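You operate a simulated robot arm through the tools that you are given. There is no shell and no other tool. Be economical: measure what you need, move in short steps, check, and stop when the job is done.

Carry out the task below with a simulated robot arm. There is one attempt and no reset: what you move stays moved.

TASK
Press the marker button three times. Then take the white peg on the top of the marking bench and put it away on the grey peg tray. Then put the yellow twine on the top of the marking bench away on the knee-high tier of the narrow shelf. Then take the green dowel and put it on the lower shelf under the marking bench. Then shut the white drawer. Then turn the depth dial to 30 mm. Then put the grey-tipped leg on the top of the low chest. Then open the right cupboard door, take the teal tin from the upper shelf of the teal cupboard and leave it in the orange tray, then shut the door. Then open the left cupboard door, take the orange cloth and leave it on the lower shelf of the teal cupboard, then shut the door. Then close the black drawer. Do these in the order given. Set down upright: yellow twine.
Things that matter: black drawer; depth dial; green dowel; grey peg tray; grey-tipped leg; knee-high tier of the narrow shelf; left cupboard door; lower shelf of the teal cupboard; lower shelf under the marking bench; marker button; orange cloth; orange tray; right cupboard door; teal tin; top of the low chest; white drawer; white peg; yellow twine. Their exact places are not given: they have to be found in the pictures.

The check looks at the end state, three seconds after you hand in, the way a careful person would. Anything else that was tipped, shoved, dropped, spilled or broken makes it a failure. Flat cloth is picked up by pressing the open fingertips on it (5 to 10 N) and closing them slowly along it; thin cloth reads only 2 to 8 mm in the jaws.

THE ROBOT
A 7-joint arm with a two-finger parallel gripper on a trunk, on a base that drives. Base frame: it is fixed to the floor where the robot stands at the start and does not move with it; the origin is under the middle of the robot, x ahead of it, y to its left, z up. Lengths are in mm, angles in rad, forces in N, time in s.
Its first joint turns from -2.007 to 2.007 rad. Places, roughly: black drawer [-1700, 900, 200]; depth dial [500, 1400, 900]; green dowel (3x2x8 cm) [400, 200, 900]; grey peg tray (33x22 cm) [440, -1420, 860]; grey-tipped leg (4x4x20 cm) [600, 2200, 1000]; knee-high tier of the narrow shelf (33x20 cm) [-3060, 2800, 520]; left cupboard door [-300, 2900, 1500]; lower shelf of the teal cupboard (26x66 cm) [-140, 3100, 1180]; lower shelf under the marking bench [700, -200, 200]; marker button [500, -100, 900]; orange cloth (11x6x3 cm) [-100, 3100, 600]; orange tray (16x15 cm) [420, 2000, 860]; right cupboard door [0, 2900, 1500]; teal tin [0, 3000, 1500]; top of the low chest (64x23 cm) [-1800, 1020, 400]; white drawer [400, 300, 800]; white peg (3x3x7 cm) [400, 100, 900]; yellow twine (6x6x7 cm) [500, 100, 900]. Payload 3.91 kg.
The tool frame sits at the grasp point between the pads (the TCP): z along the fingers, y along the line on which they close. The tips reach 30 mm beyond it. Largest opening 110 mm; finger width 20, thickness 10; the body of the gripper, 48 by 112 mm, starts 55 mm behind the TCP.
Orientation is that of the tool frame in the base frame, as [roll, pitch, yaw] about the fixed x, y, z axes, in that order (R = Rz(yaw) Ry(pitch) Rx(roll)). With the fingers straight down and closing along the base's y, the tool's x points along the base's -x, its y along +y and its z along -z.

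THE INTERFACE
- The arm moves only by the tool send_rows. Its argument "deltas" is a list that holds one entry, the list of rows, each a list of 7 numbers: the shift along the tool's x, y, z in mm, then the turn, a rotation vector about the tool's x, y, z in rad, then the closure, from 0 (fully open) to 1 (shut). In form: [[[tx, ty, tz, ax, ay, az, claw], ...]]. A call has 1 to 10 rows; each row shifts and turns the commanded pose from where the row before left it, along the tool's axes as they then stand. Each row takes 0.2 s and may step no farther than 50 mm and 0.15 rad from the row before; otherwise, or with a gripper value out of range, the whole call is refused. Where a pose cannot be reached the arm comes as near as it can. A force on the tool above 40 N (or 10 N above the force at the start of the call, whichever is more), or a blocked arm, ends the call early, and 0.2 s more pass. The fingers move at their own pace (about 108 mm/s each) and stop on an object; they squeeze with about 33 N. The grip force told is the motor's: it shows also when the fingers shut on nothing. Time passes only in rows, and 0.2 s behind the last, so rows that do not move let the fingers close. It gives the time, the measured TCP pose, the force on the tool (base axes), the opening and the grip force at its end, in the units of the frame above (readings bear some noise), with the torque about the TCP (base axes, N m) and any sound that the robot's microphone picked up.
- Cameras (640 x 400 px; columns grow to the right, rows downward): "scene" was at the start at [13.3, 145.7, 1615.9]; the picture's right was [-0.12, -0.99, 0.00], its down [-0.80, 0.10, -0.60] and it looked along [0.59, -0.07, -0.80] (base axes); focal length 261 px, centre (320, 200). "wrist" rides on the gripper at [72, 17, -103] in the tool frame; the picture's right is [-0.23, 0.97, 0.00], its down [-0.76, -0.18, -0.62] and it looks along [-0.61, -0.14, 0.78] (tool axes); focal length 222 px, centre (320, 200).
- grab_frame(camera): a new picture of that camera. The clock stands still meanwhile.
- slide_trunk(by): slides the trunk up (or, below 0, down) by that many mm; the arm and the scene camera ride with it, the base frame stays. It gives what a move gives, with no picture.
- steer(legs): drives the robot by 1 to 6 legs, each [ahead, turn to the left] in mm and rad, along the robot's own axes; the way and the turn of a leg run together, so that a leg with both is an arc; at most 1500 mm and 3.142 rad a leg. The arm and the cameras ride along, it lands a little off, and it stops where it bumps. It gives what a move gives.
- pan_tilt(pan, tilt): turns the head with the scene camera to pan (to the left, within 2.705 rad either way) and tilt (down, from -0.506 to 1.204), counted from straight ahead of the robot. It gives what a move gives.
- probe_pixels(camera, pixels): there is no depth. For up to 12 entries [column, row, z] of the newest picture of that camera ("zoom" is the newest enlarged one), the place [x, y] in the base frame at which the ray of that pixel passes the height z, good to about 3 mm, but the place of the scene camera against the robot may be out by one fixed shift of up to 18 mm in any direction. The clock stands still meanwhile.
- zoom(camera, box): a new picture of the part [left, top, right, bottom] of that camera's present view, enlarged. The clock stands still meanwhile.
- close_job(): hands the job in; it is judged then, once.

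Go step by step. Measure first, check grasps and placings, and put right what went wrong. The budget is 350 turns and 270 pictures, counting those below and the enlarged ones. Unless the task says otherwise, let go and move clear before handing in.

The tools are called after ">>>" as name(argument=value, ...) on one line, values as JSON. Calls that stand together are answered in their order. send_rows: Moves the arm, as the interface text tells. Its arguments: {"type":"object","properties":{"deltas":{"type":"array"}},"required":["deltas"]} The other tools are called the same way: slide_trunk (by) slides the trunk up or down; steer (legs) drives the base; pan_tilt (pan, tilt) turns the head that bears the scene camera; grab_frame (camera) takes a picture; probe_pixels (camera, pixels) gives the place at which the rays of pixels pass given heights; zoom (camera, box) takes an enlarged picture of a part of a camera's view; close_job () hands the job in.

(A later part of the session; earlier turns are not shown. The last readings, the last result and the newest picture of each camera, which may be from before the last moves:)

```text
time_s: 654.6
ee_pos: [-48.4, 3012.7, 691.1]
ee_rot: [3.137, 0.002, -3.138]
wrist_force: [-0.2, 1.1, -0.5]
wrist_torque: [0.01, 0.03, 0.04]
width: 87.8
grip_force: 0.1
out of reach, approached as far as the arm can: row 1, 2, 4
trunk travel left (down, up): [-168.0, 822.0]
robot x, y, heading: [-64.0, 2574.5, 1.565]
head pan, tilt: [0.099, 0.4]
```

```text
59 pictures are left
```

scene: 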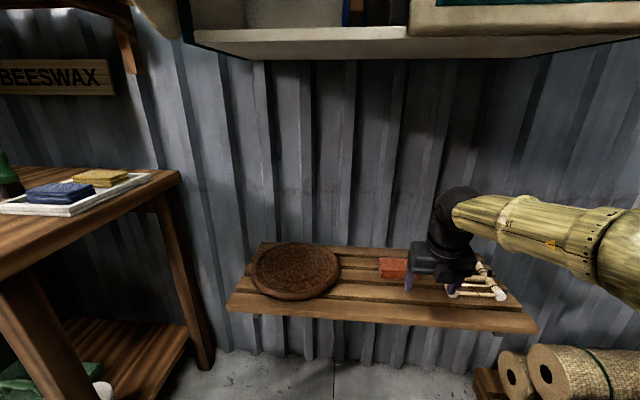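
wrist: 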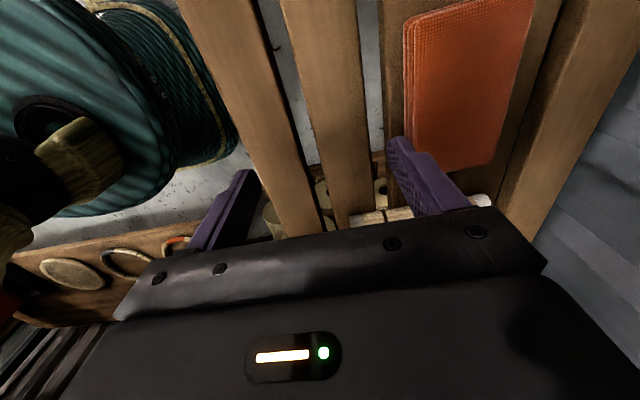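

The trunk is too low for a vertical tool to stretch out. Raise the trunk stepwise while lowering the arm the same amount.

>>> slide_trunk(by=120)

>>> send_rows(deltas=[[[0, 0, 40, 0, 0, 0, 0.2], [0, 0, 40, 0, 0, 0, 0.2], [0, 0, 40, 0, 0, 0, 0.2]]])

>>> slide_trunk(by=120)

>>> send_rows(deltas=[[[0, 0, 40, 0, 0, 0, 0.2], [0, 0, 40, 0, 0, 0, 0.2], [0, 0, 30, 0, 0, 0, 0.2]]])

```text
time_s: 656.1
ee_pos: [-48.5, 3014.6, 811.5]
ee_rot: [3.14, 0.005, -3.138]
wrist_force: [0.1, -0.3, 0.8]
wrist_torque: [0.01, 0.0, -0.02]
width: 87.8
grip_force: 0.1
trunk travel left (down, up): [-288.0, 702.0]
robot x, y, heading: [-62.8, 2573.5, 1.567]
head pan, tilt: [0.099, 0.4]
```

```text
time_s: 656.9
ee_pos: [-37.5, 2978.7, 707.9]
ee_rot: [3.136, 0.003, -3.14]
wrist_force: [-0.5, -0.5, -0.6]
wrist_torque: [-0.02, 0.02, -0.01]
width: 87.9
grip_force: 0.1
out of reach, approached as far as the arm can: row 1, 2, 3
trunk travel left (down, up): [-288.0, 702.0]
robot x, y, heading: [-64.3, 2577.6, 1.565]
head pan, tilt: [0.099, 0.4]
```

```text
time_s: 658.4
ee_pos: [-37.9, 2979.0, 828.4]
ee_rot: [3.137, 0.004, -3.139]
wrist_force: [-0.4, 0.7, 0.5]
wrist_torque: [0.01, 0.01, 0.01]
width: 87.9
grip_force: 0.1
trunk travel left (down, up): [-408.0, 582.0]
robot x, y, heading: [-62.7, 2577.9, 1.567]
head pan, tilt: [0.099, 0.4]
```

```text
time_s: 659.2
ee_pos: [-22.8, 2931.2, 762.2]
ee_rot: [3.135, 0.004, -3.139]
wrist_force: [-0.4, -1.0, 0.7]
wrist_torque: [0.0, -0.01, -0.03]
width: 88.2
grip_force: 0.1
out of reach, approached as far as the arm can: row 1, 2, 3
trunk travel left (down, up): [-408.0, 582.0]
robot x, y, heading: [-65.6, 2575.9, 1.568]
head pan, tilt: [0.099, 0.4]
```

The arm is stuck in an awkward branch. Back away, raise, and return to the neutral home-like pose to reset it.

>>> steer(legs=[[-330, 0]])

>>> send_rows(deltas=[[[0, 0, -48, 0, 0, 0, 0.2], [0, 0, -48, 0, 0, 0, 0.2], [0, 0, -48, 0, 0, -0.14, 0.2], [0, 0, -48, 0, 0, -0.14, 0.2], [0, 0, -40, 0, 0, -0.14, 0.2], [0, 0, 0, 0, 0, -0.149, 0.2], [0, 0, 0, 0, 0, -0.149, 0.2], [0, 0, 0, 0, 0, -0.149, 0.2], [0, 0, 0, 0, 0, -0.149, 0.2], [0, 0, 0, 0, 0, -0.149, 0.2]]])

>>> send_rows(deltas=[[[0, 0, 0, 0, 0, -0.149, 0.2], [0, 0, 0, 0, 0, -0.149, 0.2], [0, 0, 0, 0, 0, -0.1, 0.2], [-40, 0, 0, 0, 0, 0, 0.2], [-40, 0, 0, 0, 0, 0, 0.2], [-40, 0, 0, 0, 0, 0, 0.2], [-40, 0, 0, 0, 0, 0, 0.2], [0, 0, 0, 0, 0, 0, 0.2]]])

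>>> grab_frame(camera="scene")

```text
time_s: 661.4
ee_pos: [-22.6, 2597.7, 763.3]
ee_rot: [3.137, 0.004, -3.139]
wrist_force: [-0.3, -0.5, 0.2]
wrist_torque: [0.01, -0.01, 0.01]
width: 88.0
grip_force: 0.1
trunk travel left (down, up): [-408.0, 582.0]
robot x, y, heading: [-67.3, 2242.6, 1.559]
head pan, tilt: [0.099, 0.4]
```

```text
time_s: 663.6
ee_pos: [-22.1, 2608.9, 992.8]
ee_rot: [-3.135, 0.008, -1.97]
wrist_force: [-1.0, 0.6, -0.2]
wrist_torque: [-0.01, 0.0, 0.01]
width: 88.1
grip_force: 0.0
out of reach, approached as far as the arm can: row 5
trunk travel left (down, up): [-408.0, 582.0]
robot x, y, heading: [-62.6, 2242.4, 1.567]
head pan, tilt: [0.099, 0.4]
```

```text
time_s: 665.4
ee_pos: [-12.1, 2695.2, 992.2]
ee_rot: [-3.137, 0.007, -1.575]
wrist_force: [0.4, -0.6, -0.2]
wrist_torque: [-0.01, -0.03, -0.01]
width: 88.0
grip_force: 0.0
out of reach, approached as far as the arm can: row 6, 7
trunk travel left (down, up): [-408.0, 582.0]
robot x, y, heading: [-66.5, 2241.8, 1.562]
head pan, tilt: [0.099, 0.4]
```

```text
58 pictures are left
```

scene: 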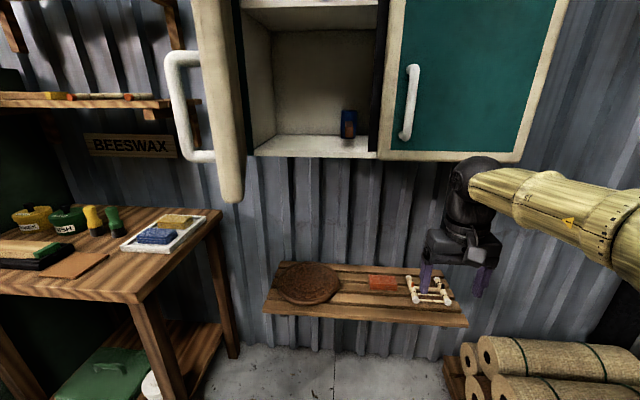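

>>> send_rows(deltas=[[[0, 40, 0, 0, 0, 0, 0.2], [0, 40, 0, 0, 0, 0, 0.2], [0, 40, 0, 0, 0, 0, 0.2], [0, 40, 0, 0, 0, 0, 0.2], [-30, 0, 0, 0, 0, 0, 0.2], [-30, 0, 0, 0, 0, 0, 0.2], [0, 0, 40, 0, 0, 0, 0.2], [0, 0, 40, 0, 0, 0, 0.2], [0, 0, 40, 0, 0, 0, 0.2], [0, 0, 0, 0, 0, 0, 0.2]]])

```text
time_s: 667.6
ee_pos: [-102.2, 2650.0, 892.7]
ee_rot: [-3.137, 0.006, -1.573]
wrist_force: [-0.4, -0.3, -0.5]
wrist_torque: [0.0, -0.01, 0.03]
width: 88.0
grip_force: 0.1
out of reach, approached as far as the arm can: row 1, 2, 3, 4, 5, 6, 8, 9
trunk travel left (down, up): [-408.0, 582.0]
robot x, y, heading: [-66.7, 2244.9, 1.561]
head pan, tilt: [0.099, 0.4]
```

Alternative: the pad is only ~102 mm long at its true height (top z≈647), so it fits the 110 mm opening lengthwise with the 30° flipped pose that reached well. Flip the tool back.

>>> send_rows(deltas=[[[0, 0, 0, 0, 0, 0.149, 0], [0, 0, 0, 0, 0, 0.149, 0], [0, 0, 0, 0, 0, 0.149, 0], [0, 0, 0, 0, 0, 0.149, 0], [0, 0, 0, 0, 0, 0.149, 0], [0, 0, 0, 0, 0, 0.149, 0], [0, 0, 0, 0, 0, 0.149, 0], [0, 0, 0, 0, 0, 0.149, 0], [0, 0, 0, 0, 0, 0.149, 0], [0, 0, 0, 0, 0, 0.149, 0]]])

>>> send_rows(deltas=[[[0, 0, 0, 0, 0, 0.149, 0], [0, 0, 0, 0, 0, 0.149, 0], [0, 0, 0, 0, 0, 0.149, 0], [0, 0, 0, 0, 0, 0.149, 0], [0, 0, 0, 0, 0, 0.149, 0], [0, 0, 0, 0, 0, 0.149, 0], [0, 0, 0, 0, 0, 0.149, 0], [0, 0, 0, 0, 0, 0.149, 0], [0, 0, 0, 0, 0, 0.149, 0], [0, 0, 0, 0, 0, 0.149, 0]]])

>>> send_rows(deltas=[[[0, 0, 0, 0, 0, 0.149, 0], [0, 0, 0, 0, 0.135, 0, 0], [0, 0, 0, 0, 0.135, 0, 0], [0, 0, 0, 0, 0.135, 0, 0], [0, 0, 0, 0, 0.125, 0, 0], [0, 0, 0, 0, 0, 0, 0]]])

```text
time_s: 669.8
ee_pos: [-103.5, 2648.6, 894.6]
ee_rot: [3.136, 0.003, -3.068]
wrist_force: [0.1, 0.1, -0.2]
wrist_torque: [0.04, 0.07, -0.02]
width: 110.0
grip_force: 0.0
trunk travel left (down, up): [-408.0, 582.0]
robot x, y, heading: [-61.1, 2239.1, 1.563]
head pan, tilt: [0.099, 0.4]
```

```text
time_s: 672.0
ee_pos: [-103.1, 2649.7, 894.3]
ee_rot: [3.137, -0.007, 1.724]
wrist_force: [-0.6, 0.9, -0.2]
wrist_torque: [0.03, -0.01, -0.01]
width: 110.1
grip_force: 0.2
trunk travel left (down, up): [-408.0, 582.0]
robot x, y, heading: [-65.6, 2241.7, 1.57]
head pan, tilt: [0.099, 0.4]
```

```text
time_s: 673.4
ee_pos: [-102.7, 2648.2, 894.7]
ee_rot: [3.138, -0.537, 1.58]
wrist_force: [0.1, 0.6, 0.5]
wrist_torque: [0.03, -0.02, 0.0]
width: 110.1
grip_force: 0.1
trunk travel left (down, up): [-408.0, 582.0]
robot x, y, heading: [-62.8, 2242.7, 1.56]
head pan, tilt: [0.099, 0.4]
```

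>>> slide_trunk(by=-180)

>>> steer(legs=[[332, 0.01]])

>>> send_rows(deltas=[[[24, 13, 14, 0, 0, 0, 0], [24, 13, 14, 0, 0, 0, 0], [24, 13, 14, 0, 0, 0, 0], [20, 0, 12, 0, 0, 0, 0], [0, 0, 0, 0, 0, 0, 0]]])

>>> grab_frame(camera="wrist")

```text
time_s: 675.4
ee_pos: [-103.5, 2649.1, 715.8]
ee_rot: [3.139, -0.536, 1.58]
wrist_force: [0.4, 0.1, -1.1]
wrist_torque: [-0.03, 0.01, -0.01]
width: 110.2
grip_force: 0.2
trunk travel left (down, up): [-228.0, 762.0]
robot x, y, heading: [-64.1, 2243.9, 1.567]
head pan, tilt: [0.099, 0.4]
```

```text
time_s: 677.6
ee_pos: [-107.7, 2983.0, 715.0]
ee_rot: [3.137, -0.536, 1.591]
wrist_force: [-0.2, -0.1, 0.0]
wrist_torque: [0.0, 0.02, -0.01]
width: 109.9
grip_force: 0.1
trunk travel left (down, up): [-228.0, 762.0]
robot x, y, heading: [-63.7, 2575.5, 1.576]
head pan, tilt: [0.099, 0.4]
```

```text
time_s: 678.8
ee_pos: [-71.1, 3088.5, 716.6]
ee_rot: [3.136, -0.536, 1.59]
wrist_force: [-0.2, 0.8, 0.3]
wrist_torque: [0.03, -0.03, -0.02]
width: 110.1
grip_force: 0.1
trunk travel left (down, up): [-228.0, 762.0]
robot x, y, heading: [-64.2, 2578.0, 1.579]
head pan, tilt: [0.099, 0.4]
```

```text
57 pictures are left
```

wrist: 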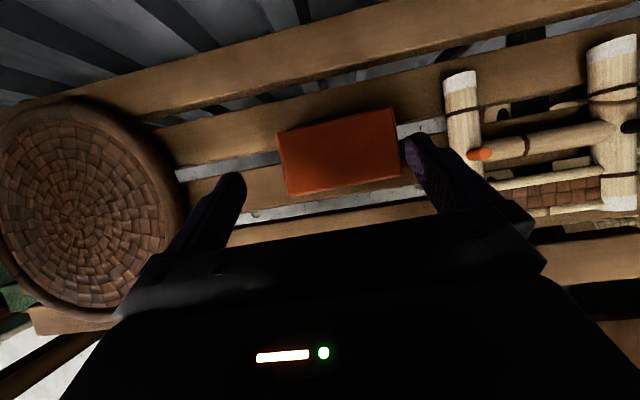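

>>> zoom(camera="wrist", box=[240, 90, 440, 220])

>>> probe_pixels(camera="wrist", pixels=[[278, 134, 647], [394, 108, 647], [401, 173, 640], [290, 193, 640], [280, 160, 640], [398, 140, 640], [430, 150, 690], [240, 180, 690]])

```text
3.08 times, centred on (340, 155) of wrist
```

zoom: 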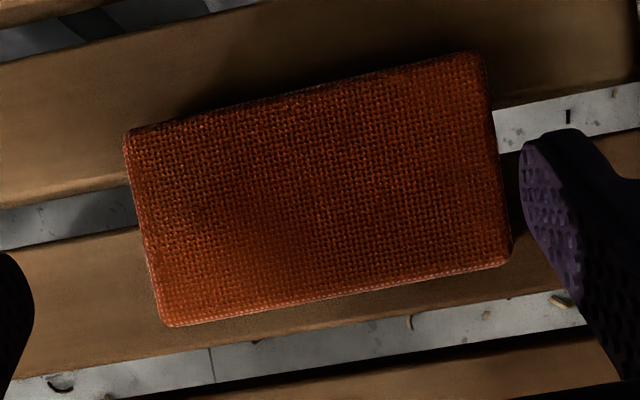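

```text
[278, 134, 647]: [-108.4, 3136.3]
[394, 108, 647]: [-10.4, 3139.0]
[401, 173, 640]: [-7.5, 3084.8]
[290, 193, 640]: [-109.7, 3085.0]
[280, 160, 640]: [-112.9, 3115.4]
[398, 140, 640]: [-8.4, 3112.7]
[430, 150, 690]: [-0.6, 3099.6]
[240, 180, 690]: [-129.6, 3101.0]
```

Pad spans x −109.5…−9.5 (100 mm). Centre the tool at x −59.5 and descend with the fingers fully open around its ends.

>>> send_rows(deltas=[[[4, 11.5, 3, 0, 0, 0, 0], [0, 0, 0, 0, 0, 0, 0], [-12, 0, 20, 0, 0, 0, 0], [-5, 0, 9, 0, 0, 0, 0], [0, 0, 0, 0, 0, 0, 0]]])

>>> grab_frame(camera="wrist")

```text
time_s: 680.0
ee_pos: [-55.3, 3086.4, 686.7]
ee_rot: [3.137, -0.536, 1.59]
wrist_force: [-0.1, -0.4, 0.2]
wrist_torque: [-0.02, 0.01, 0.0]
width: 110.0
grip_force: 0.1
out of reach, approached as far as the arm can: row 3, 4
trunk travel left (down, up): [-228.0, 762.0]
robot x, y, heading: [-63.0, 2577.8, 1.573]
head pan, tilt: [0.099, 0.4]
```

```text
55 pictures are left
```

wrist: 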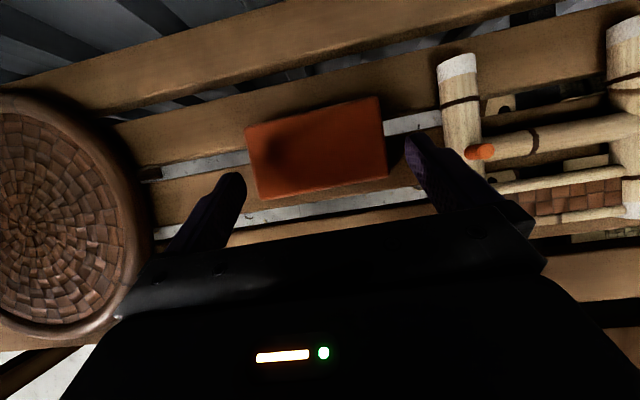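

Use the trunk for the descent instead; first correct x and y.

>>> send_rows(deltas=[[[13, 0, -21, 0, 0, 0, 0], [7, -4.5, 4, 0, 0, 0, 0], [0, 0, 0, 0, 0, 0, 0]]])

>>> slide_trunk(by=-35)

>>> grab_frame(camera="wrist")

```text
time_s: 680.8
ee_pos: [-60.3, 3093.9, 713.8]
ee_rot: [3.138, -0.536, 1.592]
wrist_force: [0.4, -0.8, 0.9]
wrist_torque: [-0.03, 0.01, -0.02]
width: 110.1
grip_force: 0.1
trunk travel left (down, up): [-228.0, 762.0]
robot x, y, heading: [-62.5, 2576.7, 1.574]
head pan, tilt: [0.099, 0.4]
```

```text
time_s: 681.6
ee_pos: [-60.7, 3094.1, 676.7]
ee_rot: [3.137, -0.536, 1.591]
wrist_force: [-0.7, 0.6, -0.4]
wrist_torque: [-0.01, 0.01, 0.01]
width: 110.0
grip_force: 0.2
trunk travel left (down, up): [-193.0, 797.0]
robot x, y, heading: [-64.5, 2573.5, 1.577]
head pan, tilt: [0.099, 0.4]
```

```text
54 pictures are left
```

wrist: 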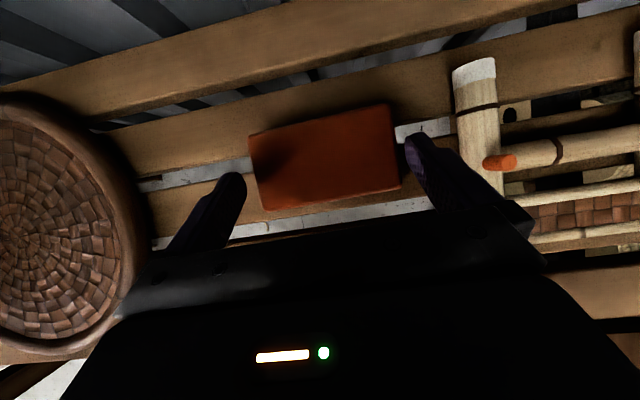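

Gaps of ~5 mm on each side. Lower 20 mm by the trunk.

>>> slide_trunk(by=-12)

>>> slide_trunk(by=-9)

>>> send_rows(deltas=[[[0, 0, 0, 0, 0, 0, 0.05], [0, 0, 0, 0, 0, 0, 0.1], [0, 0, 0, 0, 0, 0, 0.2], [0, 0, 0, 0, 0, 0, 0.5], [0, 0, 0, 0, 0, 0, 1], [0, 0, 0, 0, 0, 0, 1]]])

```text
time_s: 682.2
ee_pos: [-61.4, 3094.1, 665.9]
ee_rot: [3.138, -0.535, 1.592]
wrist_force: [-0.1, -0.2, -0.8]
wrist_torque: [0.0, 0.03, -0.03]
width: 110.1
grip_force: 0.0
trunk travel left (down, up): [-181.0, 809.0]
robot x, y, heading: [-63.8, 2578.0, 1.577]
head pan, tilt: [0.099, 0.4]
```

```text
time_s: 682.8
ee_pos: [-61.1, 3094.1, 656.2]
ee_rot: [3.136, -0.536, 1.591]
wrist_force: [-0.1, 0.2, 0.4]
wrist_torque: [-0.03, -0.05, 0.04]
width: 110.0
grip_force: 0.0
trunk travel left (down, up): [-172.0, 818.0]
robot x, y, heading: [-63.4, 2576.7, 1.574]
head pan, tilt: [0.099, 0.4]
```

```text
time_s: 684.2
ee_pos: [-60.4, 3094.1, 656.8]
ee_rot: [3.139, -0.537, 1.593]
wrist_force: [0.4, -0.9, 0.9]
wrist_torque: [0.03, -0.03, -0.03]
width: 104.1
grip_force: 32.7
trunk travel left (down, up): [-172.0, 818.0]
robot x, y, heading: [-59.9, 2578.0, 1.577]
head pan, tilt: [0.099, 0.4]
```

Gripped at 104 mm. Lift, check, and back well away.

>>> slide_trunk(by=90)

>>> grab_frame(camera="wrist")

>>> steer(legs=[[-650, 0]])

```text
time_s: 685.4
ee_pos: [-59.8, 3093.4, 746.1]
ee_rot: [3.138, -0.537, 1.591]
wrist_force: [-0.3, 0.7, -0.3]
wrist_torque: [-0.01, 0.0, 0.01]
width: 104.0
grip_force: 33.2
trunk travel left (down, up): [-262.0, 728.0]
robot x, y, heading: [-64.4, 2576.7, 1.576]
head pan, tilt: [0.099, 0.4]
```

```text
53 pictures are left
```

wrist: 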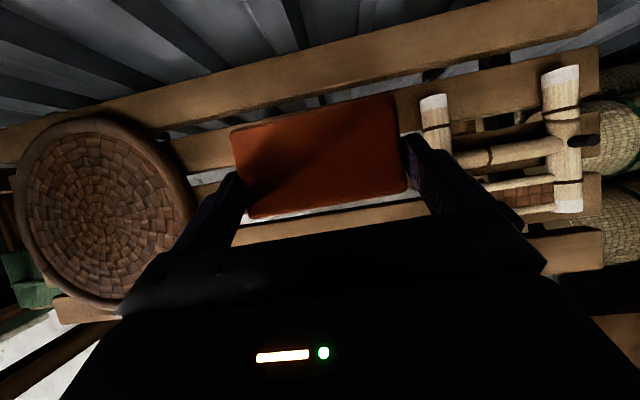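

```text
time_s: 689.1
ee_pos: [-56.2, 2433.4, 745.8]
ee_rot: [3.139, -0.537, 1.588]
wrist_force: [0.2, 0.0, 0.0]
wrist_torque: [0.03, -0.05, 0.03]
width: 104.0
grip_force: 33.1
trunk travel left (down, up): [-262.0, 728.0]
robot x, y, heading: [-60.2, 1915.6, 1.571]
head pan, tilt: [0.099, 0.4]
```

Cloth is held flat. Shift the robot 265 mm left and raise to z≈1300.

>>> steer(legs=[[0, 1.571], [265, 0], [0, -1.571]])

>>> slide_trunk(by=400)

>>> slide_trunk(by=150)

>>> pan_tilt(pan=0.0, tilt=0.3)

>>> grab_frame(camera="scene")

```text
time_s: 691.4
ee_pos: [-357.4, 2338.3, 746.5]
ee_rot: [3.141, -0.543, 2.212]
wrist_force: [0.5, 0.0, -0.8]
wrist_torque: [0.01, -0.08, -0.01]
width: 104.0
grip_force: 32.7
trunk travel left (down, up): [-262.0, 728.0]
robot x, y, heading: [-59.6, 1916.7, 2.144]
head pan, tilt: [0.099, 0.4]
stopped in leg 1: the robot was blocked; the commanded pose is now the measured one
```

```text
time_s: 695.3
ee_pos: [-357.6, 2338.7, 1147.9]
ee_rot: [-3.141, -0.542, 2.214]
wrist_force: [0.1, 0.4, -0.6]
wrist_torque: [-0.03, -0.04, 0.0]
width: 103.7
grip_force: 33.3
trunk travel left (down, up): [-662.0, 328.0]
robot x, y, heading: [-57.3, 1919.4, 2.151]
head pan, tilt: [0.099, 0.4]
```

```text
time_s: 697.0
ee_pos: [-357.6, 2339.0, 1296.8]
ee_rot: [3.141, -0.541, 2.214]
wrist_force: [0.6, -0.6, -0.4]
wrist_torque: [0.01, 0.02, -0.05]
width: 104.0
grip_force: 33.1
trunk travel left (down, up): [-812.0, 178.0]
robot x, y, heading: [-60.8, 1919.9, 2.154]
head pan, tilt: [0.099, 0.4]
```

```text
time_s: 697.7
ee_pos: [-358.2, 2338.1, 1297.9]
ee_rot: [-3.141, -0.539, 2.214]
wrist_force: [0.0, 0.2, 0.4]
wrist_torque: [0.0, -0.01, -0.03]
width: 104.3
grip_force: 33.3
trunk travel left (down, up): [-812.0, 178.0]
robot x, y, heading: [-62.4, 1920.3, 2.146]
head pan, tilt: [0.0, 0.3]
```

```text
52 pictures are left
```

scene: 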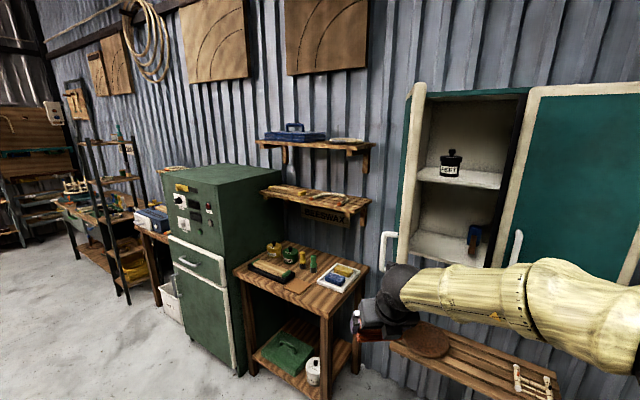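

The base tail was blocked in that turn. Instead turn right, reverse diagonally, then square up facing the cupboard.

>>> steer(legs=[[0, -1.146], [-490, 0], [0, 0.571]])

```text
time_s: 704.9
ee_pos: [-344.9, 2011.9, 1297.4]
ee_rot: [-3.14, -0.541, 1.67]
wrist_force: [-0.9, -0.4, 0.2]
wrist_torque: [-0.02, -0.02, 0.04]
width: 103.9
grip_force: 33.6
trunk travel left (down, up): [-812.0, 178.0]
robot x, y, heading: [-310.1, 1496.4, 1.606]
head pan, tilt: [0.0, 0.3]
```

>>> steer(legs=[[0, -0.035], [790, 0]])

>>> grab_frame(camera="scene")

>>> grab_frame(camera="wrist")

```text
time_s: 708.5
ee_pos: [-320.9, 2617.2, 1297.6]
ee_rot: [3.131, -0.531, 1.635]
wrist_force: [3.8, -6.7, 6.4]
wrist_torque: [-0.04, 0.41, 0.42]
width: 104.1
grip_force: 33.3
trunk travel left (down, up): [-812.0, 178.0]
robot x, y, heading: [-307.1, 2106.5, 1.567]
head pan, tilt: [0.0, 0.3]
stopped in leg 2: the force on the tool passed its limit (the readings are from after the stop); the commanded pose is now the measured one
```

```text
51 pictures are left
```

scene: 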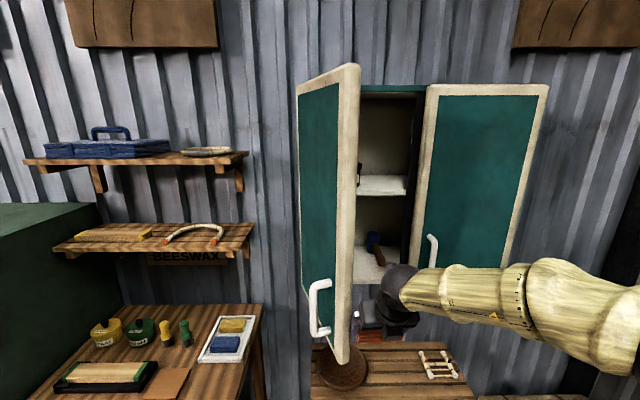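

```text
50 pictures are left
```

wrist: 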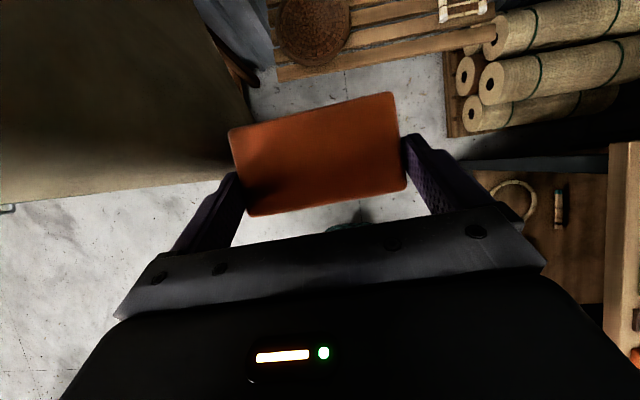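

The left door had drifted to ~60° and its edge touched the finger. Back off, go inside its swing, and push it further open with the gripper's side.

>>> send_rows(deltas=[[[-26, 10, -15.5, 0, 0, 0, 1], [0, 40, 0, 0, 0, 0, 1], [0, 40, 0, 0, 0, 0, 1], [34, 0, 20.5, 0, 0, 0, 1], [34, 0, 20.5, 0, 0, 0, 1], [26, 0, 15.5, 0, 0, 0, 1], [0, 0, 0, 0, 0, 0, 1]]])

>>> grab_frame(camera="wrist")

```text
time_s: 710.1
ee_pos: [-233.2, 2646.0, 1311.8]
ee_rot: [3.131, -0.533, 1.639]
wrist_force: [-0.1, 0.2, 0.2]
wrist_torque: [0.0, -0.03, 0.01]
width: 103.8
grip_force: 33.2
out of reach, approached as far as the arm can: row 5, 6
trunk travel left (down, up): [-812.0, 178.0]
robot x, y, heading: [-307.6, 2108.5, 1.563]
head pan, tilt: [0.0, 0.3]
```

```text
49 pictures are left
```

wrist: 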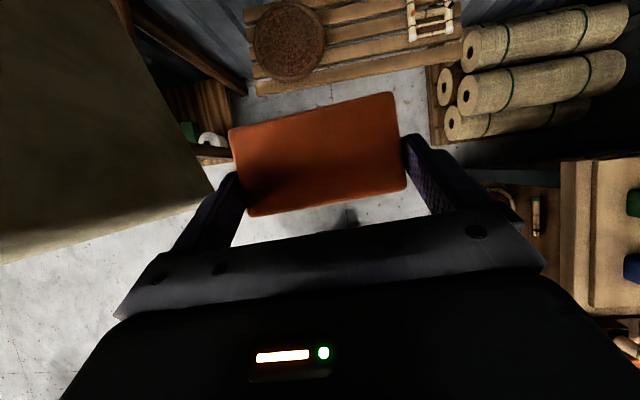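

>>> steer(legs=[[85, 0]])

>>> send_rows(deltas=[[[0, -40, 0, 0, 0, 0, 1], [0, -40, 0, 0, 0, 0, 1], [0, -35, 0, 0, 0, 0, 1], [0, -30, 0, 0, 0, 0, 1], [0, -30, 0, 0, 0, 0, 1], [0, 0, 0, 0, 0, 0, 1]]])

>>> grab_frame(camera="scene")

```text
time_s: 711.2
ee_pos: [-230.8, 2735.8, 1310.6]
ee_rot: [3.127, -0.531, 1.639]
wrist_force: [0.4, 0.2, 0.5]
wrist_torque: [-0.02, -0.02, 0.02]
width: 104.0
grip_force: 32.9
trunk travel left (down, up): [-812.0, 178.0]
robot x, y, heading: [-304.8, 2193.5, 1.561]
head pan, tilt: [0.0, 0.3]
```

```text
time_s: 712.6
ee_pos: [-378.8, 2688.3, 1323.0]
ee_rot: [3.128, -0.533, 1.636]
wrist_force: [0.2, 0.2, -1.0]
wrist_torque: [-0.04, -0.02, -0.01]
width: 104.0
grip_force: 32.5
out of reach, approached as far as the arm can: row 2, 3, 4, 5
trunk travel left (down, up): [-812.0, 178.0]
robot x, y, heading: [-307.8, 2195.0, 1.561]
head pan, tilt: [0.0, 0.3]
```

```text
48 pictures are left
```

scene: 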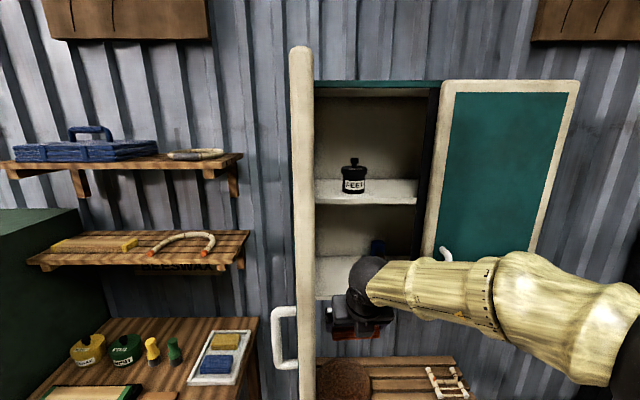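

Door is now ~85° open. Shift right 55, lower a bit, and drive in.

>>> send_rows(deltas=[[[0, 30, 0, 0, 0, 0, 1], [0, 27, 0, 0, 0, 0, 1], [0, 0, 0, 0, 0, 0, 1]]])

>>> slide_trunk(by=-35)

>>> steer(legs=[[190, 0.01]])

>>> grab_frame(camera="wrist")

>>> grab_frame(camera="scene")

```text
time_s: 713.4
ee_pos: [-320.9, 2693.9, 1324.1]
ee_rot: [3.129, -0.532, 1.635]
wrist_force: [-0.1, 0.0, -0.2]
wrist_torque: [-0.03, -0.01, 0.01]
width: 103.9
grip_force: 33.0
trunk travel left (down, up): [-812.0, 178.0]
robot x, y, heading: [-309.2, 2198.5, 1.56]
head pan, tilt: [0.0, 0.3]
```

```text
time_s: 714.2
ee_pos: [-321.7, 2693.6, 1288.8]
ee_rot: [3.129, -0.531, 1.637]
wrist_force: [1.2, 0.3, 0.1]
wrist_torque: [0.0, 0.01, 0.0]
width: 103.9
grip_force: 33.1
trunk travel left (down, up): [-777.0, 213.0]
robot x, y, heading: [-307.6, 2195.4, 1.567]
head pan, tilt: [0.0, 0.3]
```

```text
time_s: 715.8
ee_pos: [-327.6, 2885.9, 1288.5]
ee_rot: [3.13, -0.53, 1.65]
wrist_force: [-0.5, 0.3, 0.0]
wrist_torque: [-0.03, -0.01, -0.01]
width: 104.3
grip_force: 32.7
trunk travel left (down, up): [-777.0, 213.0]
robot x, y, heading: [-312.1, 2387.4, 1.576]
head pan, tilt: [0.0, 0.3]
```

```text
47 pictures are left
```

wrist: 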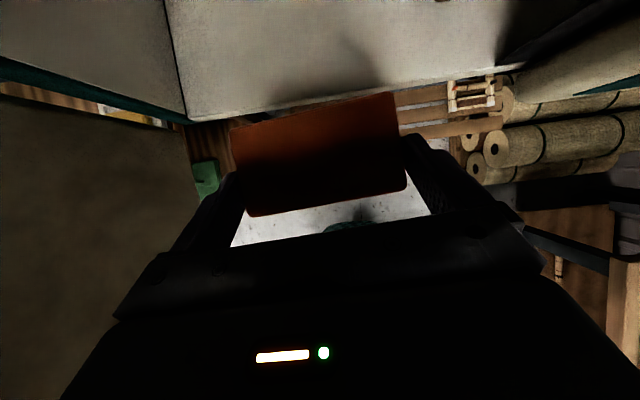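

```text
46 pictures are left
```

scene: 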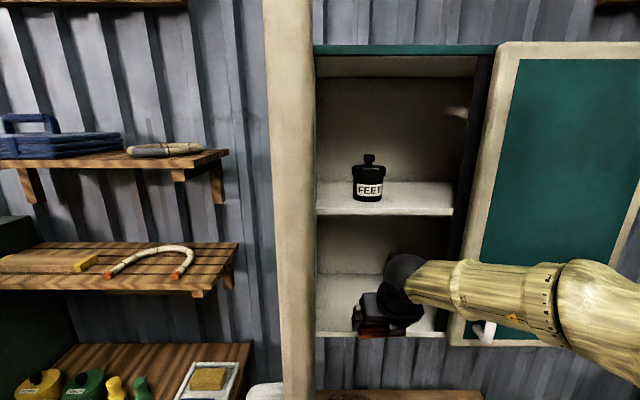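

>>> probe_pixels(camera="wrist", pixels=[[190, 122, 1190], [330, 98, 1190], [500, 66, 1190], [190, 122, 1170], [330, 98, 1170]])

```text
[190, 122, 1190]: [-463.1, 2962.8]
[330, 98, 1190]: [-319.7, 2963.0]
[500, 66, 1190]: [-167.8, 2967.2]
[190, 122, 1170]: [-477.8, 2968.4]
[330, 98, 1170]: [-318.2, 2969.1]
```

>>> steer(legs=[[122, 0]])

>>> slide_trunk(by=-45)

>>> grab_frame(camera="scene")

```text
time_s: 717.0
ee_pos: [-326.6, 3009.5, 1288.4]
ee_rot: [3.128, -0.531, 1.649]
wrist_force: [-0.2, 1.0, 0.1]
wrist_torque: [-0.05, -0.04, 0.01]
width: 104.0
grip_force: 32.5
trunk travel left (down, up): [-777.0, 213.0]
robot x, y, heading: [-311.0, 2509.3, 1.576]
head pan, tilt: [0.0, 0.3]
```

```text
time_s: 717.9
ee_pos: [-326.9, 3008.1, 1244.4]
ee_rot: [3.13, -0.532, 1.649]
wrist_force: [0.2, -0.3, -0.3]
wrist_torque: [0.0, -0.01, 0.01]
width: 104.0
grip_force: 32.9
trunk travel left (down, up): [-732.0, 258.0]
robot x, y, heading: [-306.6, 2511.2, 1.573]
head pan, tilt: [0.0, 0.3]
```

```text
45 pictures are left
```

scene: 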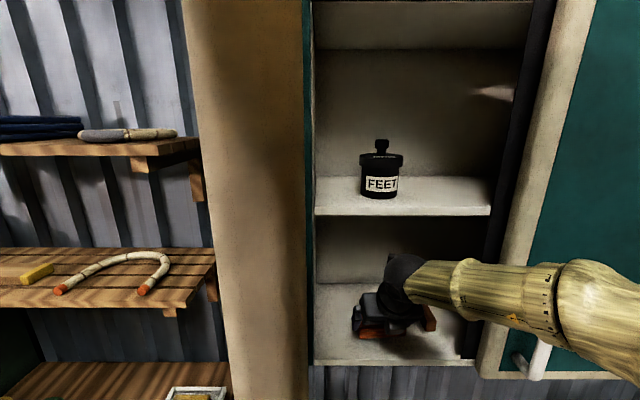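

Lower in small trunk steps until the pad touches the shelf.

>>> slide_trunk(by=-8)

>>> slide_trunk(by=-4)

>>> slide_trunk(by=-4)

```text
time_s: 718.5
ee_pos: [-327.2, 3007.4, 1235.8]
ee_rot: [3.13, -0.53, 1.649]
wrist_force: [0.2, -0.1, 0.0]
wrist_torque: [-0.03, -0.01, 0.03]
width: 104.1
grip_force: 33.4
trunk travel left (down, up): [-724.0, 266.0]
robot x, y, heading: [-309.5, 2512.9, 1.569]
head pan, tilt: [0.0, 0.3]
```

```text
time_s: 719.0
ee_pos: [-327.1, 3006.6, 1232.1]
ee_rot: [3.129, -0.532, 1.649]
wrist_force: [0.4, -0.4, -1.2]
wrist_torque: [0.0, 0.01, 0.02]
width: 103.8
grip_force: 32.8
trunk travel left (down, up): [-720.0, 270.0]
robot x, y, heading: [-307.2, 2506.7, 1.574]
head pan, tilt: [0.0, 0.3]
```

```text
time_s: 719.5
ee_pos: [-326.5, 3006.3, 1227.9]
ee_rot: [3.129, -0.531, 1.651]
wrist_force: [-0.1, -0.5, -1.4]
wrist_torque: [-0.01, -0.03, 0.01]
width: 104.1
grip_force: 33.3
trunk travel left (down, up): [-716.0, 274.0]
robot x, y, heading: [-307.7, 2509.1, 1.581]
head pan, tilt: [0.0, 0.3]
```

>>> slide_trunk(by=-4)

>>> slide_trunk(by=-4)

>>> slide_trunk(by=-4)

```text
time_s: 720.1
ee_pos: [-327.1, 3007.9, 1224.2]
ee_rot: [3.13, -0.531, 1.65]
wrist_force: [-0.5, -0.5, 0.1]
wrist_torque: [-0.04, -0.01, 0.02]
width: 103.9
grip_force: 33.2
trunk travel left (down, up): [-712.0, 278.0]
robot x, y, heading: [-311.6, 2508.2, 1.577]
head pan, tilt: [0.0, 0.3]
```

```text
time_s: 720.6
ee_pos: [-327.4, 3007.3, 1219.6]
ee_rot: [3.131, -0.53, 1.65]
wrist_force: [-0.4, 0.1, -0.3]
wrist_torque: [-0.01, 0.01, 0.02]
width: 104.1
grip_force: 33.5
trunk travel left (down, up): [-708.0, 282.0]
robot x, y, heading: [-308.3, 2508.2, 1.581]
head pan, tilt: [0.0, 0.3]
```

```text
time_s: 721.1
ee_pos: [-327.3, 3006.1, 1215.9]
ee_rot: [3.13, -0.531, 1.65]
wrist_force: [-0.3, 0.8, -0.6]
wrist_torque: [-0.04, 0.0, 0.01]
width: 104.0
grip_force: 32.9
trunk travel left (down, up): [-704.0, 286.0]
robot x, y, heading: [-308.0, 2505.3, 1.578]
head pan, tilt: [0.0, 0.3]
```

>>> slide_trunk(by=-4)

>>> slide_trunk(by=-4)

>>> slide_trunk(by=-4)

>>> grab_frame(camera="wrist")

```text
time_s: 721.7
ee_pos: [-327.5, 3007.1, 1214.3]
ee_rot: [3.132, -0.536, 1.649]
wrist_force: [1.0, 1.6, 18.3]
wrist_torque: [0.34, 0.96, -0.07]
width: 104.1
grip_force: 32.6
trunk travel left (down, up): [-700.0, 290.0]
robot x, y, heading: [-311.8, 2508.9, 1.571]
head pan, tilt: [0.0, 0.3]
```

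```text
time_s: 722.2
ee_pos: [-327.5, 3007.2, 1212.0]
ee_rot: [3.129, -0.54, 1.65]
wrist_force: [1.1, 3.8, 36.6]
wrist_torque: [0.25, 0.12, 0.09]
width: 104.4
grip_force: 32.8
trunk travel left (down, up): [-696.0, 294.0]
robot x, y, heading: [-309.8, 2509.1, 1.573]
head pan, tilt: [0.0, 0.3]
```

```text
time_s: 722.7
ee_pos: [-327.4, 3007.3, 1209.8]
ee_rot: [3.133, -0.543, 1.647]
wrist_force: [1.4, -3.5, 17.9]
wrist_torque: [-0.36, -0.02, 0.0]
width: 104.2
grip_force: 32.6
trunk travel left (down, up): [-692.0, 298.0]
robot x, y, heading: [-305.7, 2510.4, 1.575]
head pan, tilt: [0.0, 0.3]
stopped: the force on the tool passed its limit (the readings are from after the stop); the commanded pose is now the measured one
```

```text
44 pictures are left
```

wrist: 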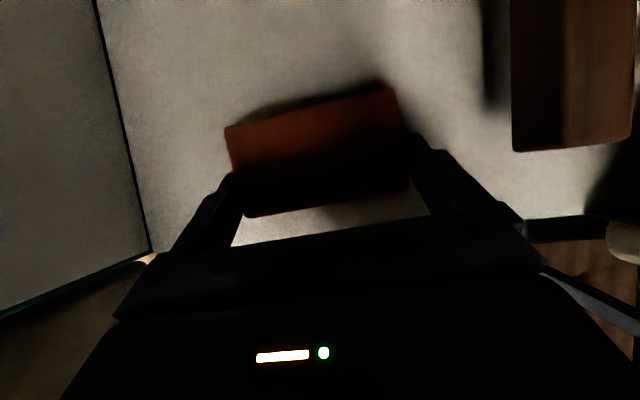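

Pad rests on the shelf. Open fully, rise by the trunk, and check.

>>> send_rows(deltas=[[[0, 0, 0, 0, 0, 0, 0], [0, 0, 0, 0, 0, 0, 0], [0, 0, 0, 0, 0, 0, 0]]])

>>> slide_trunk(by=60)

>>> grab_frame(camera="wrist")

```text
time_s: 723.5
ee_pos: [-326.7, 3008.5, 1207.8]
ee_rot: [3.135, -0.542, 1.645]
wrist_force: [6.1, -1.0, 21.5]
wrist_torque: [0.03, 1.0, -0.18]
width: 107.0
grip_force: 0.0
trunk travel left (down, up): [-692.0, 298.0]
robot x, y, heading: [-310.2, 2508.0, 1.573]
head pan, tilt: [0.0, 0.3]
```

```text
time_s: 724.5
ee_pos: [-327.1, 3010.3, 1266.3]
ee_rot: [3.133, -0.539, 1.647]
wrist_force: [0.4, -0.4, -0.2]
wrist_torque: [0.0, 0.0, 0.0]
width: 109.9
grip_force: 0.1
trunk travel left (down, up): [-752.0, 238.0]
robot x, y, heading: [-312.2, 2511.5, 1.57]
head pan, tilt: [0.0, 0.3]
```

```text
43 pictures are left
```

wrist: 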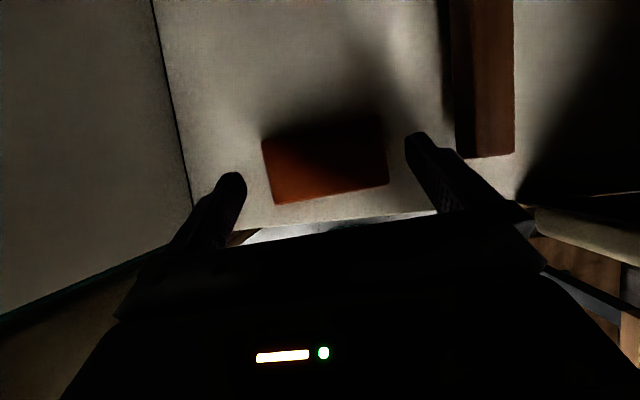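

The cloth lies on the lower shelf. Back out, flatten the tool, raise to z≈1455, and prepare to push the left door from outside.

>>> steer(legs=[[-480, 0]])

>>> send_rows(deltas=[[[0, 0, 0, 0, 0.142, 0, 1], [0, 0, 0, 0, 0.142, 0, 1], [0, 0, 0, 0, 0.142, 0, 1], [0, 0, 0, 0, 0.142, 0, 1], [0, 0, 0, 0, 0.142, 0, 1], [0, 0, 0, 0, 0.142, 0, 1], [0, 0, 0, 0, 0, 0, 1]]])

>>> slide_trunk(by=190)

```text
time_s: 727.3
ee_pos: [-328.1, 2529.6, 1268.3]
ee_rot: [3.132, -0.541, 1.651]
wrist_force: [0.2, -0.4, 0.0]
wrist_torque: [0.0, -0.01, 0.01]
width: 110.1
grip_force: 0.1
trunk travel left (down, up): [-752.0, 238.0]
robot x, y, heading: [-305.8, 2032.1, 1.579]
head pan, tilt: [0.0, 0.3]
```

```text
time_s: 729.1
ee_pos: [-532.3, 2459.2, 1287.2]
ee_rot: [-3.114, -1.275, 2.128]
wrist_force: [1.0, 0.1, -0.4]
wrist_torque: [-0.02, -0.03, -0.02]
width: 0.0
grip_force: 33.5
out of reach, approached as far as the arm can: row 3, 4
trunk travel left (down, up): [-752.0, 238.0]
robot x, y, heading: [-306.6, 2029.3, 1.584]
head pan, tilt: [0.0, 0.3]
stopped in row 7: the arm was blocked; the commanded pose is now the measured one
```

```text
time_s: 731.2
ee_pos: [-532.9, 2458.1, 1477.3]
ee_rot: [-3.12, -1.276, 2.133]
wrist_force: [-0.8, -0.1, -0.2]
wrist_torque: [-0.02, 0.01, 0.01]
width: 0.0
grip_force: 33.4
trunk travel left (down, up): [-942.0, 48.0]
robot x, y, heading: [-307.8, 2029.0, 1.579]
head pan, tilt: [0.0, 0.3]
```

>>> grab_frame(camera="scene")

>>> grab_frame(camera="wrist")

```text
42 pictures are left
```

scene: 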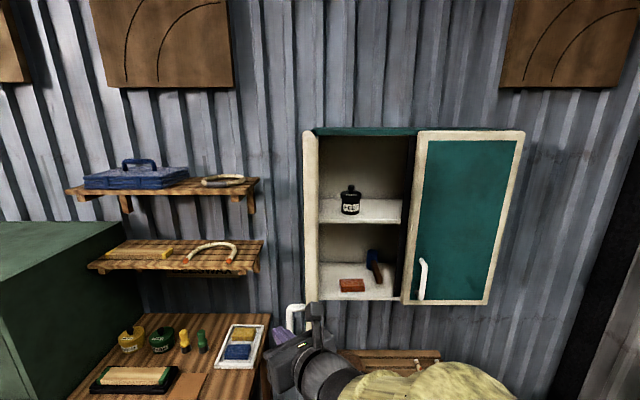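

```text
41 pictures are left
```

wrist: 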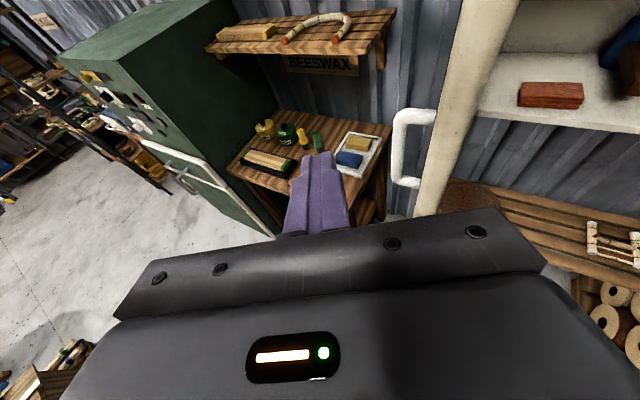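

The cloth is visible on the shelf at (350,285). The tool is already left of the door; shift 30 mm left and drive forward 200 to stand beside its outer face.

>>> send_rows(deltas=[[[4.7, -25, 15.5, 0, 0, 0, 1], [0, 0, 0, 0, 0, 0, 1]]])

>>> steer(legs=[[200, 0]])

>>> grab_frame(camera="wrist")

```text
time_s: 731.8
ee_pos: [-559.3, 2460.2, 1477.2]
ee_rot: [-3.109, -1.277, 2.121]
wrist_force: [0.9, 0.4, 1.2]
wrist_torque: [0.0, 0.03, 0.06]
width: 0.1
grip_force: 33.2
trunk travel left (down, up): [-942.0, 48.0]
robot x, y, heading: [-304.8, 2028.5, 1.582]
head pan, tilt: [0.0, 0.3]
```

```text
time_s: 733.3
ee_pos: [-567.4, 2623.1, 1475.0]
ee_rot: [-3.138, -1.272, 2.165]
wrist_force: [-0.6, -2.5, 1.6]
wrist_torque: [0.13, -0.11, -0.24]
width: 0.1
grip_force: 33.3
trunk travel left (down, up): [-942.0, 48.0]
robot x, y, heading: [-304.2, 2204.1, 1.577]
head pan, tilt: [0.0, 0.3]
stopped in leg 1: the force on the tool passed its limit (the readings are from after the stop); the commanded pose is now the measured one
```

```text
40 pictures are left
```

wrist: 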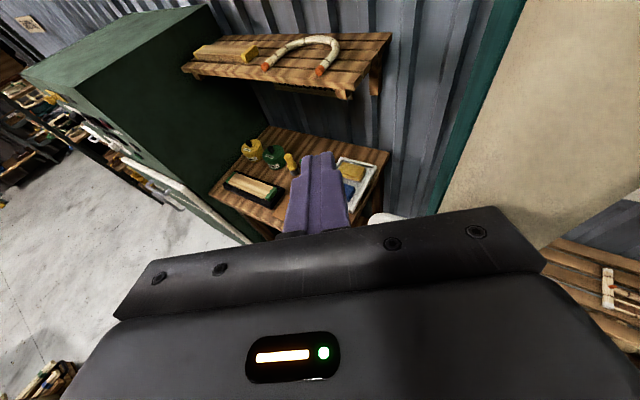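

The diagonal gripper caught the door's edge. Back off, rotate the tool to point straight ahead, and try again.

>>> steer(legs=[[-150, 0]])

>>> send_rows(deltas=[[[0, 0, 0, -0.145, 0, 0, 1], [0, 0, 0, -0.145, 0, 0, 1], [0, 0, 0, -0.145, 0, 0, 1], [0, 0, 0, -0.145, 0, 0, 1], [0, 0, 0, 0, 0, 0, 1]]])

>>> grab_frame(camera="wrist")

```text
time_s: 734.6
ee_pos: [-566.1, 2474.6, 1476.1]
ee_rot: [-3.14, -1.274, 2.163]
wrist_force: [-0.5, -0.6, 0.4]
wrist_torque: [0.01, -0.04, -0.02]
width: 0.0
grip_force: 32.8
trunk travel left (down, up): [-942.0, 48.0]
robot x, y, heading: [-305.8, 2050.5, 1.578]
head pan, tilt: [0.0, 0.3]
```

```text
time_s: 735.9
ee_pos: [-397.5, 2583.4, 1559.3]
ee_rot: [2.621, -1.26, 2.14]
wrist_force: [0.0, -1.1, 0.1]
wrist_torque: [0.01, 0.0, -0.03]
width: 0.0
grip_force: 32.8
out of reach, approached as far as the arm can: row 1, 2, 3, 4
trunk travel left (down, up): [-942.0, 48.0]
robot x, y, heading: [-302.9, 2048.7, 1.578]
head pan, tilt: [0.0, 0.3]
```

```text
39 pictures are left
```

wrist: 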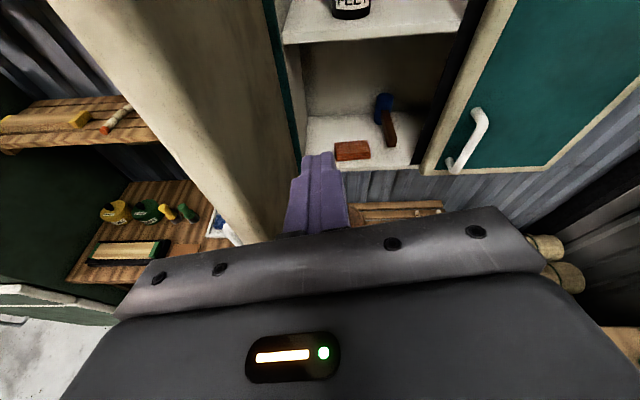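

The tool now points straight but inside the door. Shift the robot ~190 mm left by a diagonal reverse, then come forward along the door's outer side.

>>> steer(legs=[[0, -0.4], [-480, 0], [0, 0.395], [440, 0]])

>>> grab_frame(camera="wrist")

>>> grab_frame(camera="scene")

```text
time_s: 743.4
ee_pos: [-595.0, 2559.4, 1558.1]
ee_rot: [2.63, -1.259, 2.146]
wrist_force: [-0.3, -0.9, 1.0]
wrist_torque: [-0.02, 0.02, 0.01]
width: 0.0
grip_force: 32.9
trunk travel left (down, up): [-942.0, 48.0]
robot x, y, heading: [-499.7, 2026.9, 1.586]
head pan, tilt: [0.0, 0.3]
```

```text
38 pictures are left
```

wrist: 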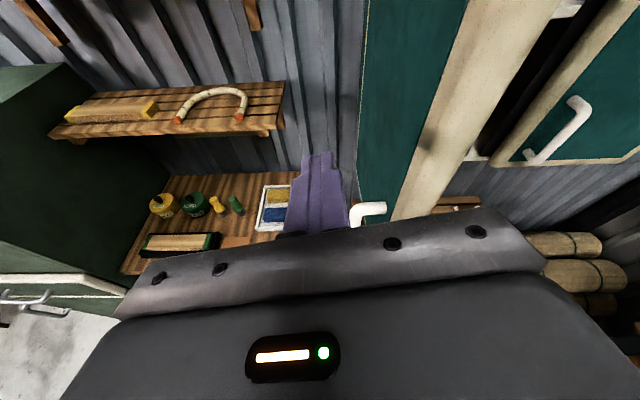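

```text
37 pictures are left
```

scene: 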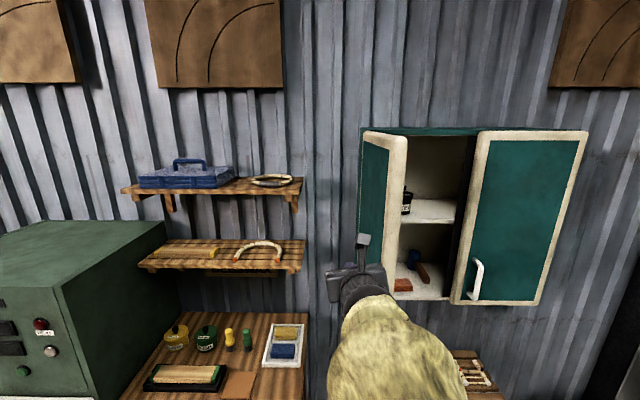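

On the outer side now. Drive forward 110 and sweep right.

>>> steer(legs=[[110, 0]])

>>> send_rows(deltas=[[[-6, 35, -1, 0, 0, 0, 1], [-6, 35, -1, 0, 0, 0, 1], [-6, 35, -1, 0, 0, 0, 1], [-6, 35, -1, 0, 0, 0, 1], [-5, 35, 4, 0, 0, 0, 1], [-4, 34, 8, 0, 0, 0, 1], [0, 0, 0, 0, 0, 0, 1]]])

>>> grab_frame(camera="scene")

```text
time_s: 744.6
ee_pos: [-597.5, 2670.6, 1556.6]
ee_rot: [2.628, -1.26, 2.145]
wrist_force: [-0.5, 0.7, -0.1]
wrist_torque: [-0.01, 0.0, -0.01]
width: 0.1
grip_force: 32.6
trunk travel left (down, up): [-942.0, 48.0]
robot x, y, heading: [-499.6, 2135.9, 1.586]
head pan, tilt: [0.0, 0.3]
```

```text
time_s: 746.2
ee_pos: [-386.7, 2685.4, 1557.8]
ee_rot: [2.623, -1.26, 2.152]
wrist_force: [0.2, 0.3, 1.1]
wrist_torque: [0.01, 0.02, -0.04]
width: 0.0
grip_force: 33.0
trunk travel left (down, up): [-942.0, 48.0]
robot x, y, heading: [-497.3, 2139.1, 1.588]
head pan, tilt: [0.0, 0.3]
```

```text
36 pictures are left
```

scene: 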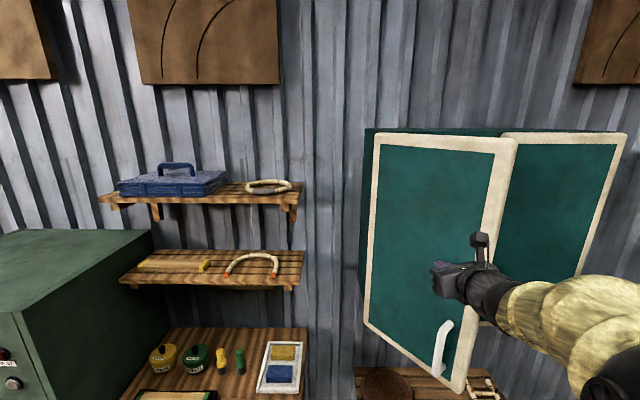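

>>> send_rows(deltas=[[[0.5, 35.5, 21.7, 0, 0, 0, 1], [0.5, 35.5, 21.7, 0, 0, 0, 1], [0.5, 35.5, 21.7, 0, 0, 0, 1], [0.5, 35.5, 21.7, 0, 0, 0, 1], [7.6, 19, 38, 0, 0, 0, 1], [7.6, 19, 38, 0, 0, 0, 1], [0, 0, 0, 0, 0, 0, 1]]])

>>> grab_frame(camera="scene")

```text
time_s: 747.8
ee_pos: [-216.3, 2860.4, 1556.0]
ee_rot: [2.621, -1.26, 2.152]
wrist_force: [-0.5, -0.6, -0.1]
wrist_torque: [-0.03, 0.02, -0.01]
width: 0.0
grip_force: 32.6
trunk travel left (down, up): [-942.0, 48.0]
robot x, y, heading: [-501.6, 2134.5, 1.585]
head pan, tilt: [0.0, 0.3]
```

```text
35 pictures are left
```

scene: 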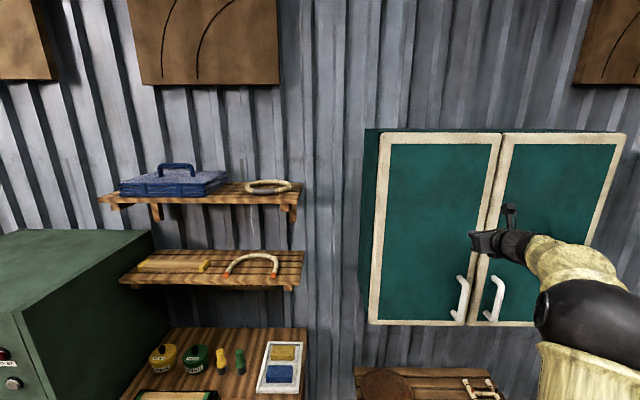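

Nearly shut; push forward until it stops.

>>> send_rows(deltas=[[[5, 1.5, 19, 0, 0, 0, 1], [4, 1, 15, 0, 0, 0, 1], [2.6, 0.8, 10, 0, 0, 0, 1], [2.6, 0.8, 10, 0, 0, 0, 1], [2.6, 0.8, 10, 0, 0, 0, 1]]])

```text
time_s: 748.7
ee_pos: [-217.9, 2901.9, 1556.5]
ee_rot: [2.628, -1.255, 2.148]
wrist_force: [-8.6, -27.8, -1.3]
wrist_torque: [-0.02, 0.02, 0.11]
width: 0.2
grip_force: 32.3
trunk travel left (down, up): [-942.0, 48.0]
robot x, y, heading: [-502.8, 2133.0, 1.588]
head pan, tilt: [0.0, 0.3]
stopped in row 4: the force on the tool passed its limit (the readings are from after the stop); the commanded pose is now the measured one
```

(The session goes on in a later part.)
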